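You operate a simulated robot arm through the tools that you are given. There is no shell and no other tool. Be economical: measure what you need, move in short steps, check, and stop when the job is done.

Carry out the task below with a simulated robot arm. There is one attempt and no reset: what you move stays moved.

TASK
Open the sliding divider.
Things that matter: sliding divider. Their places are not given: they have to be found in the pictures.

It is judged by the outcome, as a careful person would: the job done as asked, and still so three seconds after it is handed in. It fails if anything else is knocked over, pushed out of place, dropped, spilled or broken.

THE ROBOT
A 7-joint arm with a two-finger parallel gripper, fixed in place. Base frame: the origin is at the foot of the arm, x ahead of it, y to its left, z up; the work surface is at about z = 10. Lengths are in mm, angles in degrees, forces in N, time in s.
With the tool pointing down near the work surface it reaches from about 220 to 580 mm from the base axis. Its first joint turns from -66.0 to 66.0 degrees. Payload 2.5 kg.
Tool frame: the origin (TCP) lies between the finger pads and is the grasp point; the fingertips stand 23 mm ahead of it; z points along the fingers, y is the line along which they close. The gripper opens to 94 mm. The fingers are 38 mm wide and 10 mm thick; the gripper's body (54 by 96 mm) begins 39 mm behind the TCP.
Orientation is that of the tool frame in the base frame, as [roll, pitch, yaw] about the fixed x, y, z axes, in that order (R = Rz(yaw) Ry(pitch) Rx(roll)). With the fingers straight down and closing along the base's y, the tool's x points along the base's -x, its y along +y and its z along -z.

THE INTERFACE
- The arm moves only by the tool arm_command. Its argument "motion" is a list of rows, each an object of numbers (a shift or turn left out is 0, a gripper value left out holds the last): "x", "y", "z": the shift along the tool's x, y, z in mm; "ax", "ay", "az": the turn, a rotation vector about the tool's x, y, z in degrees; "gripper": the gripper command, from -1 (fully open) to 1 (shut), values between in proportion. In form: [{"x": .., "y": .., "z": .., "ax": .., "ay": .., "az": .., "gripper": ..}, ...]. A call has 1 to 10 rows; each row shifts and turns the commanded pose from where the row before left it, along the tool's axes as they then stand. A row lasts 0.2 s, in which the tool goes at most 50 mm and 8.6 degrees; a call with a longer step from one row to the next is refused whole, and so is a gripper value outside its range. A pose out of reach is approached as far as the arm can. The call stops where the force on the tool passes 40 N (or 10 N more than at its start, if that is more) or the arm is blocked; 0.2 s more then pass. The fingers move at their own pace (about 108 mm/s each) and stop on an object; they squeeze with about 20 N. The grip force told is the motor's: it shows also when the fingers shut on nothing. Time passes only in rows, and 0.2 s behind the last, so rows that do not move let the fingers close. It gives the time, the measured TCP pose, the force on the tool (base axes), the opening and the grip force at its end, in the units of the frame above (readings bear some noise).
- Cameras (640 x 400 px; columns grow to the right, rows downward): "scene" is fixed at [125.3, -420.6, 529.8]; the picture's right is [0.73, -0.68, 0.00], its down [-0.47, -0.51, -0.71] and it looks along [0.48, 0.53, -0.70] (base axes); focal length 334 px, centre (320, 200). "wrist" rides on the gripper at [-39, 0, -44] in the tool frame; the picture's right is [0.00, -1.00, 0.00], its down [0.97, 0.00, -0.24] and it looks along [0.24, 0.00, 0.97] (tool axes); focal length 218 px, centre (320, 200).
- camera(camera): a new picture of that camera. No time passes.
- point_at(camera, pixels): there is no depth. For up to 12 entries [column, row, z] of the newest picture of that camera ("zoom" is the newest enlarged one), the place [x, y] in the base frame at which the ray of that pixel passes the height z, good to about 2 mm. No time passes.
- close_up(camera, box): a new picture of the part [left, top, right, bottom] of that camera's present view, enlarged. No time passes.
- hand_in(): hands the job in; it is judged then, once.

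Work in short steps. Measure before you move; look again where a grasp or a placing could have gone wrong, and mend it. You have 60 turns and 26 pictures in all, the two below and enlarged ones among them. Open the gripper and draw the arm clear of the work before you hand the job in, unless the task says otherwise; then end with one line.

The tools are called after "Call:" as a command line: name --argument value ..., lists and objects as JSON in quotes. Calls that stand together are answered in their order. arm_command: Moves the arm, as the interface text tells. Its arguments: {"type":"object","properties":{"motion":{"type":"array","items":{"type":"object","properties":{"x":{"type":"number"},"y":{"type":"number"},"z":{"type":"number"},"ax":{"type":"number"},"ay":{"type":"number"},"az":{"type":"number"},"gripper":{"type":"number"}}}}},"required":["motion"]} The other tools are called the same way: camera (camera) takes a picture; point_at (camera, pixels) gives the place at which the rays of pixels pass given heights; close_up (camera, box) takes an enlarged picture of a part of a camera's view; hand_in () hands the job in.

At the start:

```text
time: 0.0
ee_pos: [309.6, -135.8, 271.4]
tcp_rot: [180.0, 0.0, 180.0]
force: [-0.4, 0.5, -0.4]
opening: 94.0
grasp_force: 0.0
```

scene: 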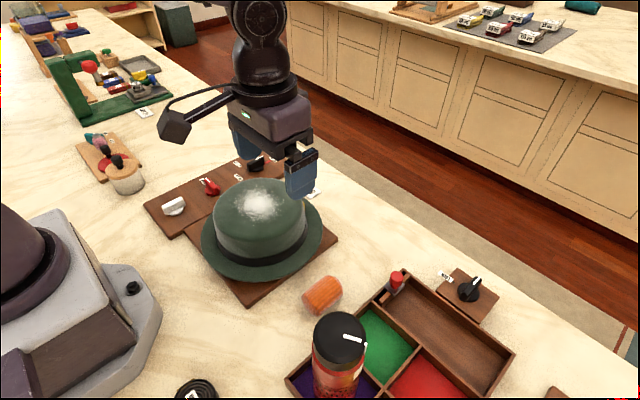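
wrist: 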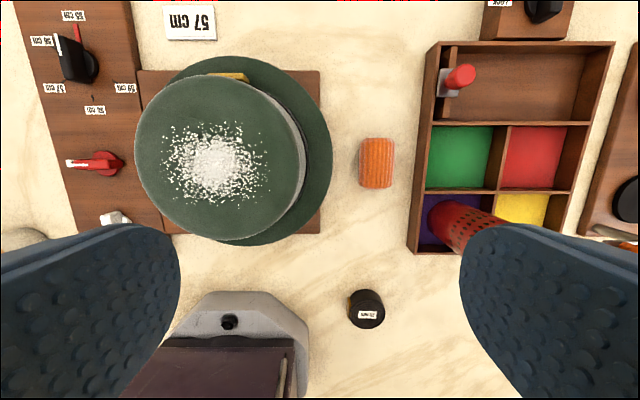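

The tray at the right has a small divider with a red knob at one end of the long compartment (scene ~395,283), and a black knob near it with a label. I'll look closer at both.

Call:
close_up --camera "scene" --box '[280, 240, 540, 400]'

Call:
close_up --camera "wrist" --box '[400, 0, 640, 150]'

```text
2.46 times, centred on (410, 320) of scene
```

zoom: 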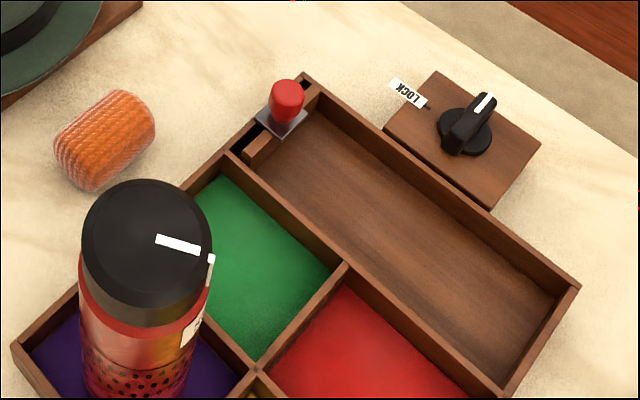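

```text
2.67 times, centred on (520, 75) of wrist
```

zoom: 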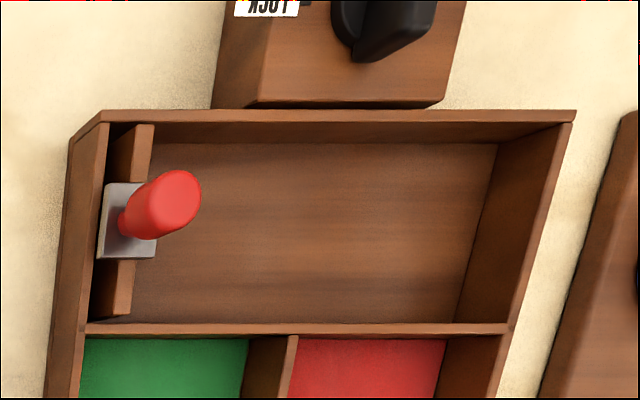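

The divider stands at the tray's left end with a red upright handle. The knob's pointer seems not to be at "LOCK". I measure the handle and the tray before moving.

Call:
point_at --camera "scene" --pixels '[[396, 275, 90], [396, 275, 60], [395, 291, 50], [403, 271, 50], [514, 357, 50], [371, 302, 50], [470, 290, 60], [340, 335, 150]]'

Call:
point_at --camera "wrist" --pixels '[[460, 77, 90], [460, 77, 60], [450, 85, 50], [440, 42, 50], [615, 42, 50], [425, 125, 50], [545, 5, 60], [465, 225, 150]]'

```text
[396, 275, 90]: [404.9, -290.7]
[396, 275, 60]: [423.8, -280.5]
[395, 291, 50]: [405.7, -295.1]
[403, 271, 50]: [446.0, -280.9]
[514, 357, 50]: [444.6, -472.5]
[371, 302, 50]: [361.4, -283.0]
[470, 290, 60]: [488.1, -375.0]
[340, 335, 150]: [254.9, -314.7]
```

```text
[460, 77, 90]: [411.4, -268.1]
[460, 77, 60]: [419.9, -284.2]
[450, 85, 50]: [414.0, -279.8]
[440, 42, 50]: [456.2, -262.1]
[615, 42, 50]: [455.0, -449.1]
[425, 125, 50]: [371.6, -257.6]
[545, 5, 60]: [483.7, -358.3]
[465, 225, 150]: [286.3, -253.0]
```

Handle is about (420, -283), top near z≈60. I move above the tray at height for a clear view.

Call:
arm_command --motion '[{"x": -18, "y": -38}, {"x": -18, "y": -38}, {"x": -18, "y": -38}, {"x": -18, "y": -38}, {"x": -18, "y": -38}, {}]'

Call:
camera --camera "wrist"

Call:
camera --camera "scene"

```text
time: 1.4
ee_pos: [398.5, -325.6, 270.3]
tcp_rot: [-180.0, 0.0, 180.0]
force: [0.2, 0.0, 0.5]
opening: 94.1
grasp_force: 0.2
```

```text
21 pictures are left
```

wrist: 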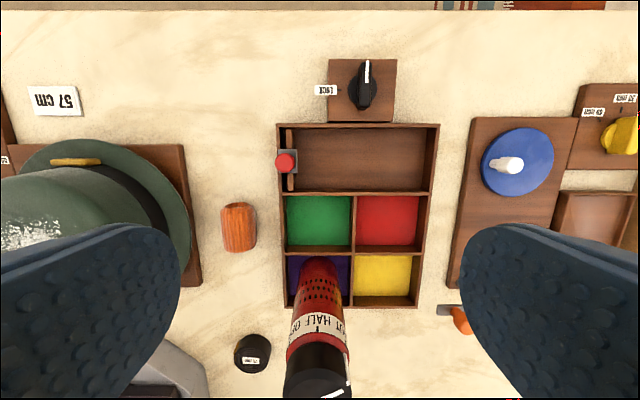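

```text
20 pictures are left
```

scene: 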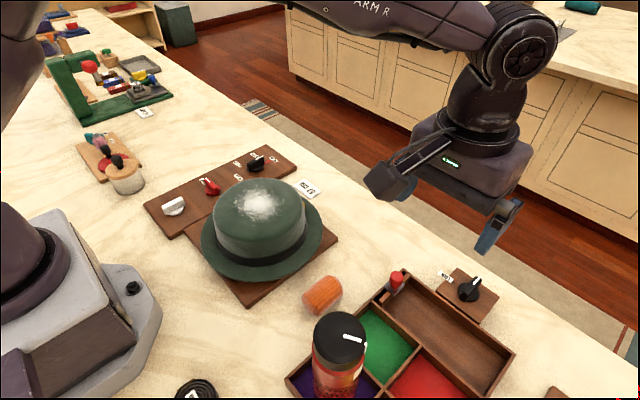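

Call:
close_up --camera "wrist" --box '[260, 50, 450, 200]'

Call:
point_at --camera "wrist" --pixels '[[285, 160, 60], [285, 160, 70], [278, 125, 40], [438, 125, 40], [283, 191, 40], [436, 192, 40], [278, 125, 30], [438, 125, 30], [366, 85, 60]]'

Call:
point_at --camera "scene" --pixels '[[396, 275, 70], [396, 275, 60], [403, 271, 40], [403, 271, 30], [514, 353, 40], [514, 353, 30]]'

```text
2.67 times, centred on (355, 125) of wrist
```

zoom: 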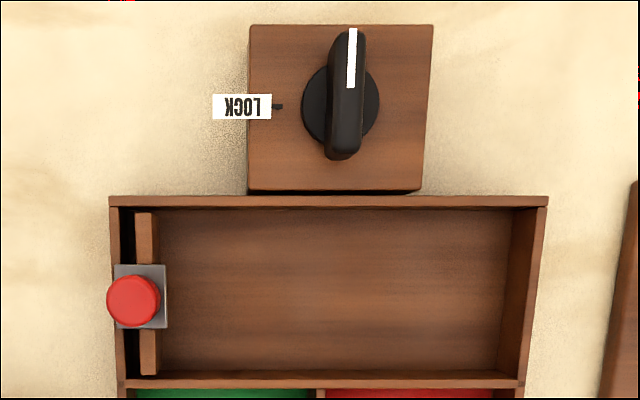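

```text
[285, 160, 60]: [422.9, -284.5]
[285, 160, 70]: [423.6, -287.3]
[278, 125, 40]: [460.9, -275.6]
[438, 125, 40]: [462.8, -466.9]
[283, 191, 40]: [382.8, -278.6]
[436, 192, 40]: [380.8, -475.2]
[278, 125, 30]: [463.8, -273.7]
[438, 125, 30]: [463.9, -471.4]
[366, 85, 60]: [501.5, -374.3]
```

```text
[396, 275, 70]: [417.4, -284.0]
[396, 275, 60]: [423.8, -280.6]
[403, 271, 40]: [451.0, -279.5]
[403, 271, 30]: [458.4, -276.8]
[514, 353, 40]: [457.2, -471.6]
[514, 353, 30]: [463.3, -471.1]
```

The pointer is away from LOCK, so the divider is free. Handle centre is about (421, -284), top z≈60, rim z≈33; I move above it and descend to z≈130, then check.

Call:
arm_command --motion '[{"x": -12, "y": 21}, {"x": -11, "y": 20}, {"z": 45}, {"z": 45}, {"z": 45}, {}]'

Call:
camera --camera "wrist"

Call:
camera --camera "scene"

```text
time: 2.8
ee_pos: [423.0, -284.0, 135.3]
tcp_rot: [180.0, 0.1, -179.9]
force: [0.5, 0.5, 1.2]
opening: 94.3
grasp_force: 0.0
```

```text
18 pictures are left
```

wrist: 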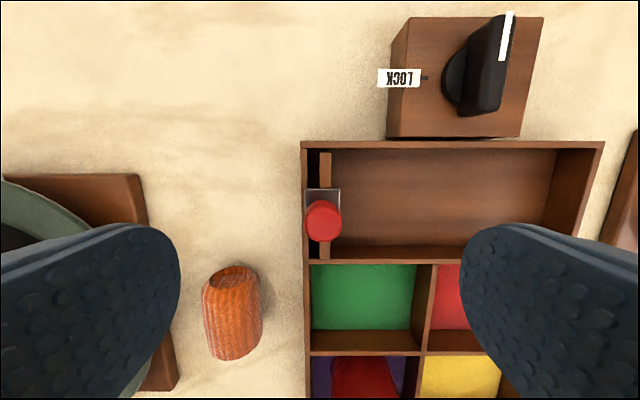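

```text
17 pictures are left
```

scene: 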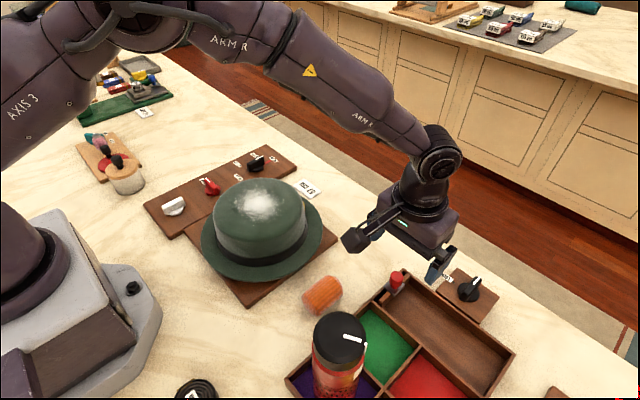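

Checking the handle's place against the two views.

Call:
point_at --camera "wrist" --pixels '[[323, 217, 60], [323, 217, 70], [323, 217, 50], [304, 215, 60], [342, 215, 60], [323, 195, 35], [303, 143, 33], [604, 143, 33], [232, 280, 40]]'

Call:
close_up --camera "scene" --box '[340, 220, 500, 320]'

```text
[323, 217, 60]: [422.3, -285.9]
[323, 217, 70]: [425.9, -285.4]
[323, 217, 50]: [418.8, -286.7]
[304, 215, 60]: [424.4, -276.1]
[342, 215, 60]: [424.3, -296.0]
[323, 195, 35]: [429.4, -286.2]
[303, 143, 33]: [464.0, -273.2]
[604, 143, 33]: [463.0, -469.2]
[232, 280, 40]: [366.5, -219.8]
```

```text
4.00 times, centred on (420, 270) of scene
```

zoom: 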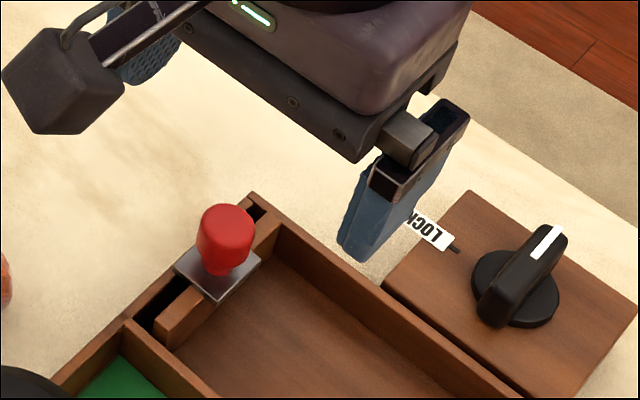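

Handle centre (423, -286), 20 mm wide, top z≈62. I descend to TCP z≈66 (tips 43, above rim) and close.

Call:
arm_command --motion '[{"y": -2, "z": 30}, {"z": 30}, {"z": 9}, {}, {"gripper": 1}, {"gripper": 1}, {"gripper": 1}]'

Call:
camera --camera "wrist"

```text
time: 4.4
ee_pos: [422.4, -285.1, 68.3]
tcp_rot: [180.0, 0.0, -180.0]
force: [-0.1, 1.6, -1.2]
opening: 20.6
grasp_force: 45.2
```

```text
15 pictures are left
```

wrist: 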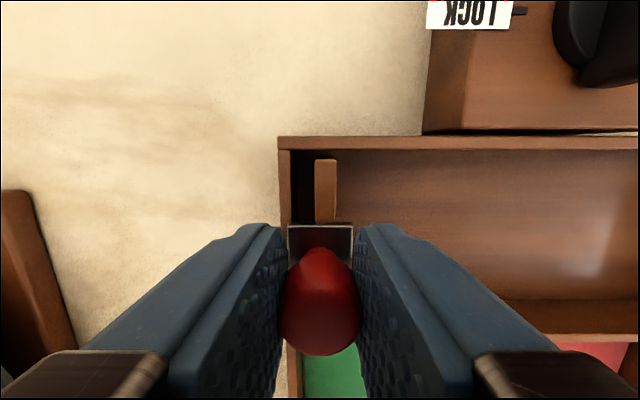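

The handle is held (20.6 mm). I pull gently 20 mm along -y and check.

Call:
arm_command --motion '[{"y": -5}, {"y": -5}, {"y": -5}, {"y": -5}, {}]'

Call:
camera --camera "wrist"

```text
time: 5.6
ee_pos: [422.7, -307.6, 67.3]
tcp_rot: [179.9, -0.2, -180.0]
force: [-7.1, 1.7, 3.2]
opening: 20.5
grasp_force: 45.0
```

```text
14 pictures are left
```

wrist: 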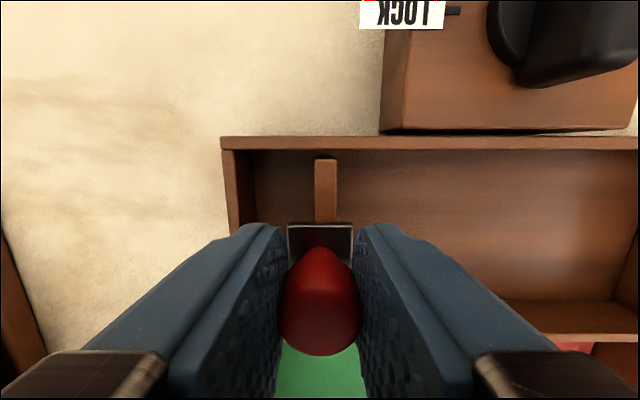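

It slides freely. I continue in short steps.

Call:
arm_command --motion '[{"y": -8}, {"y": -8}, {"y": -8}, {"y": -8}, {"y": -8}, {}]'

```text
time: 7.0
ee_pos: [423.0, -347.7, 68.8]
tcp_rot: [-179.9, -0.1, 180.0]
force: [-11.7, -0.5, 7.9]
opening: 20.9
grasp_force: 44.9
```

Side force is -12 N in x, so the track runs slightly to -x; I trim that way while continuing.

Call:
arm_command --motion '[{"x": 1, "y": -6}, {"x": 1, "y": -8, "z": -0.5}, {"y": -8}, {"y": -8}, {}]'

Call:
camera --camera "scene"

```text
time: 8.2
ee_pos: [422.6, -374.5, 67.3]
tcp_rot: [179.9, 0.3, -179.9]
force: [17.9, 1.1, -13.3]
opening: 20.9
grasp_force: 45.3
```

```text
13 pictures are left
```

scene: 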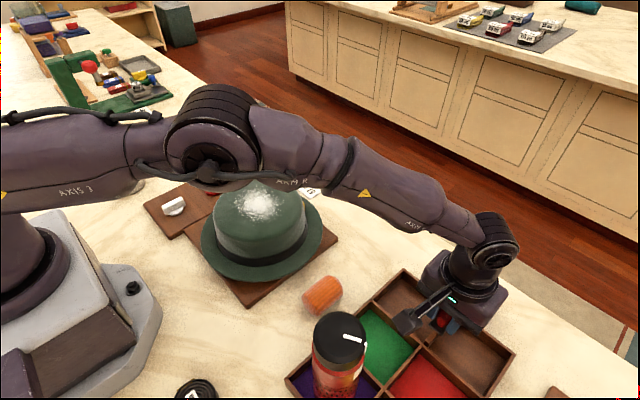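

Overcorrected (+18 N); the clearance is tight, so I trim back 1.2 mm and go on.

Call:
arm_command --motion '[{"x": -1.2, "z": 0.5, "y": -2}, {"y": -6}, {"y": -6}, {}]'

```text
time: 9.2
ee_pos: [423.3, -390.1, 67.5]
tcp_rot: [-180.0, 0.2, -180.0]
force: [25.0, -1.5, -14.1]
opening: 20.8
grasp_force: 45.0
```

The force is building as I near the reach limit (r≈576). I tilt the tool about its closing axis so the wrist comes back toward the base, and check.

Call:
arm_command --motion '[{"ay": -4}, {"ay": -4}, {"ay": -4}, {}]'

```text
time: 10.2
ee_pos: [417.4, -392.6, 67.6]
tcp_rot: [-179.9, 11.7, 179.8]
force: [-18.2, 0.1, 10.7]
opening: 20.8
grasp_force: 44.5
```

The tilt works and the commanded pose is now a little too far out (-18 N). I ease it back ~3 mm and continue the slide.

Call:
arm_command --motion '[{"x": 2.5, "z": -1}, {"y": -4}, {"y": -6}, {}]'

Call:
camera --camera "wrist"

```text
time: 11.2
ee_pos: [418.5, -396.9, 67.0]
tcp_rot: [179.5, 11.7, -180.0]
force: [-24.3, 26.6, 12.6]
opening: 21.0
grasp_force: 44.6
```

```text
12 pictures are left
```

wrist: 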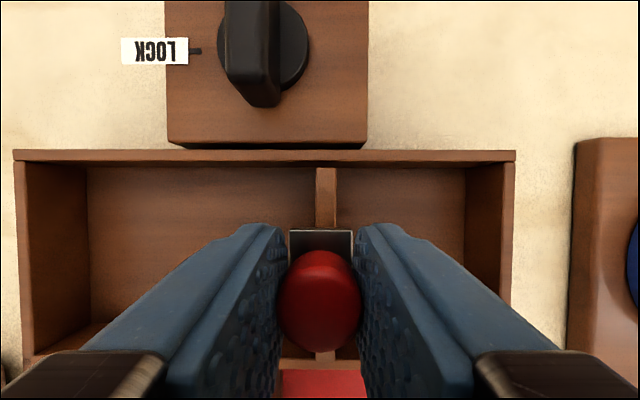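

A 27 N resistance along y has appeared: either the end stop or a jam from side load. I relieve the side load first, then test again.

Call:
arm_command --motion '[{"x": 1.5, "y": 4, "z": -0.5}, {"x": 1}, {}]'

```text
time: 12.0
ee_pos: [417.6, -395.0, 68.4]
tcp_rot: [180.0, 12.2, -179.9]
force: [21.3, 1.3, -20.0]
opening: 20.8
grasp_force: 44.9
```

Call:
arm_command --motion '[{"x": -1.2, "z": 0.4}, {}, {"y": -2}, {"y": -2}, {"y": -1}, {}]'

```text
time: 13.2
ee_pos: [417.4, -395.9, 68.1]
tcp_rot: [179.1, 11.7, -179.8]
force: [-7.9, 12.9, 8.2]
opening: 21.1
grasp_force: 45.3
stopped in row 6: the force on the tool passed its limit (the readings are from after the stop); the commanded pose is now the measured one
```

It stops hard at y≈-396 with little side load. I check the scene for any other contact.

Call:
camera --camera "scene"

Call:
close_up --camera "wrist" --box '[200, 120, 540, 400]'

```text
11 pictures are left
```

scene: 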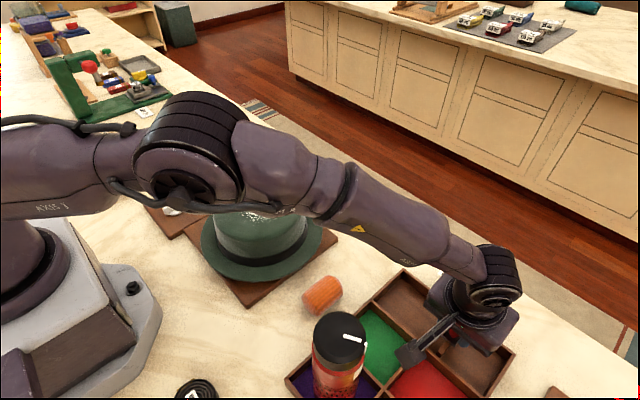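

```text
1.43 times, centred on (370, 260) of wrist
```

zoom: 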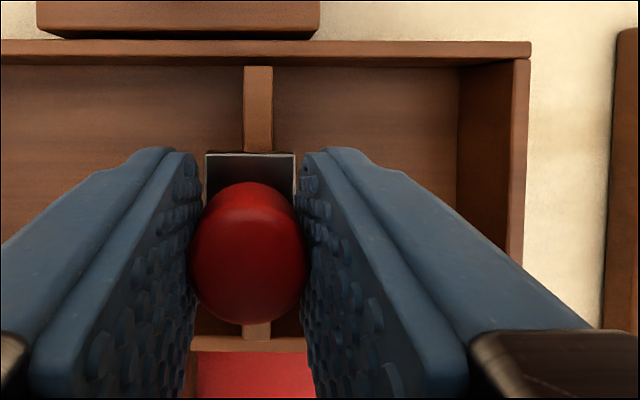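

Nothing else is touching. I open the fingers partly so only the left finger can push, removing any twist, and test the end stop once more.

Call:
arm_command --motion '[{"gripper": 0.4}, {"gripper": 0.4}, {}, {"y": -5}, {"y": -3}, {"y": -3}, {"y": -2}, {"y": -2}, {"y": -2}, {}]'

Call:
camera --camera "wrist"

```text
time: 15.4
ee_pos: [418.7, -408.0, 66.5]
tcp_rot: [178.6, 11.7, -179.5]
force: [-1.3, 37.5, 0.2]
opening: 44.7
grasp_force: 18.7
```

```text
9 pictures are left
```

wrist: 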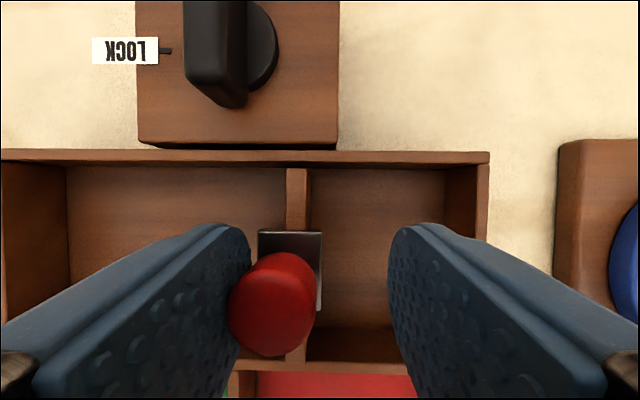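

A clean 37 N push does not move it past y≈-396: it is the end stop. I back off to centre, untilt while rising, and open.

Call:
arm_command --motion '[{"y": 5}, {"y": 6}, {}, {"z": -15}, {"z": -25}, {"z": -40, "ay": 4}, {"z": -40, "ay": 4, "gripper": -1}, {"z": -40, "ay": 4}, {}]'

Call:
camera --camera "wrist"

Call:
camera --camera "scene"

```text
time: 17.4
ee_pos: [394.1, -405.0, 227.4]
tcp_rot: [179.4, -0.2, -179.7]
force: [-0.4, -0.5, 0.2]
opening: 94.3
grasp_force: 0.1
```

```text
8 pictures are left
```

wrist: 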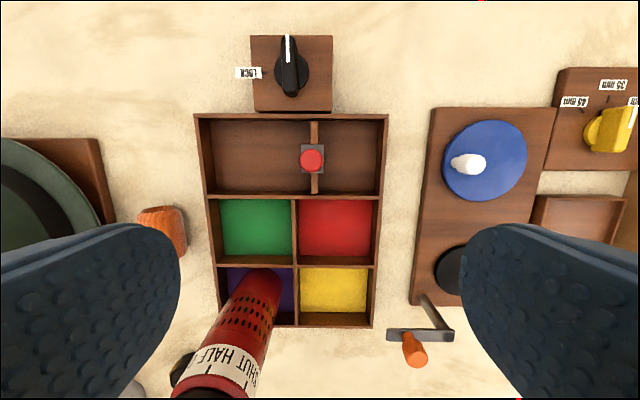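

```text
7 pictures are left
```

scene: 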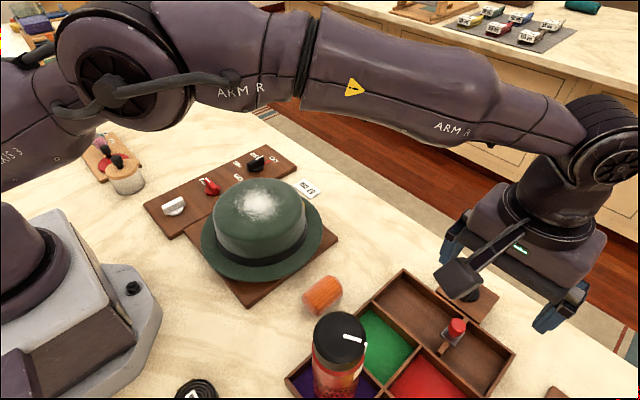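

Call:
point_at --camera "wrist" --pixels '[[312, 160, 62], [195, 115, 33], [388, 115, 33]]'

Call:
close_up --camera "wrist" --box '[190, 20, 400, 210]'

```text
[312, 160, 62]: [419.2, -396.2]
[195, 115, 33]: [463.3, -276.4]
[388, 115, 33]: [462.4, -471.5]
```

```text
2.11 times, centred on (295, 115) of wrist
```

zoom: 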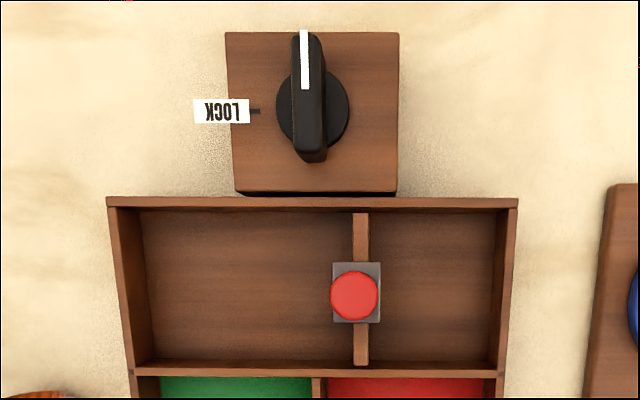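

The divider rests at its end stop (handle y≈-396, about 110 mm of travel). The tray and everything else are where they were, and the arm is clear and open, so I hand in.

Call:
hand_in

```text
The job is handed in.
```

I slid the divider open about 110 mm to a firm stop, short of the tray's far wall. I took that as the end of its travel. The gripper is open, the arm is clear, and nothing else moved.
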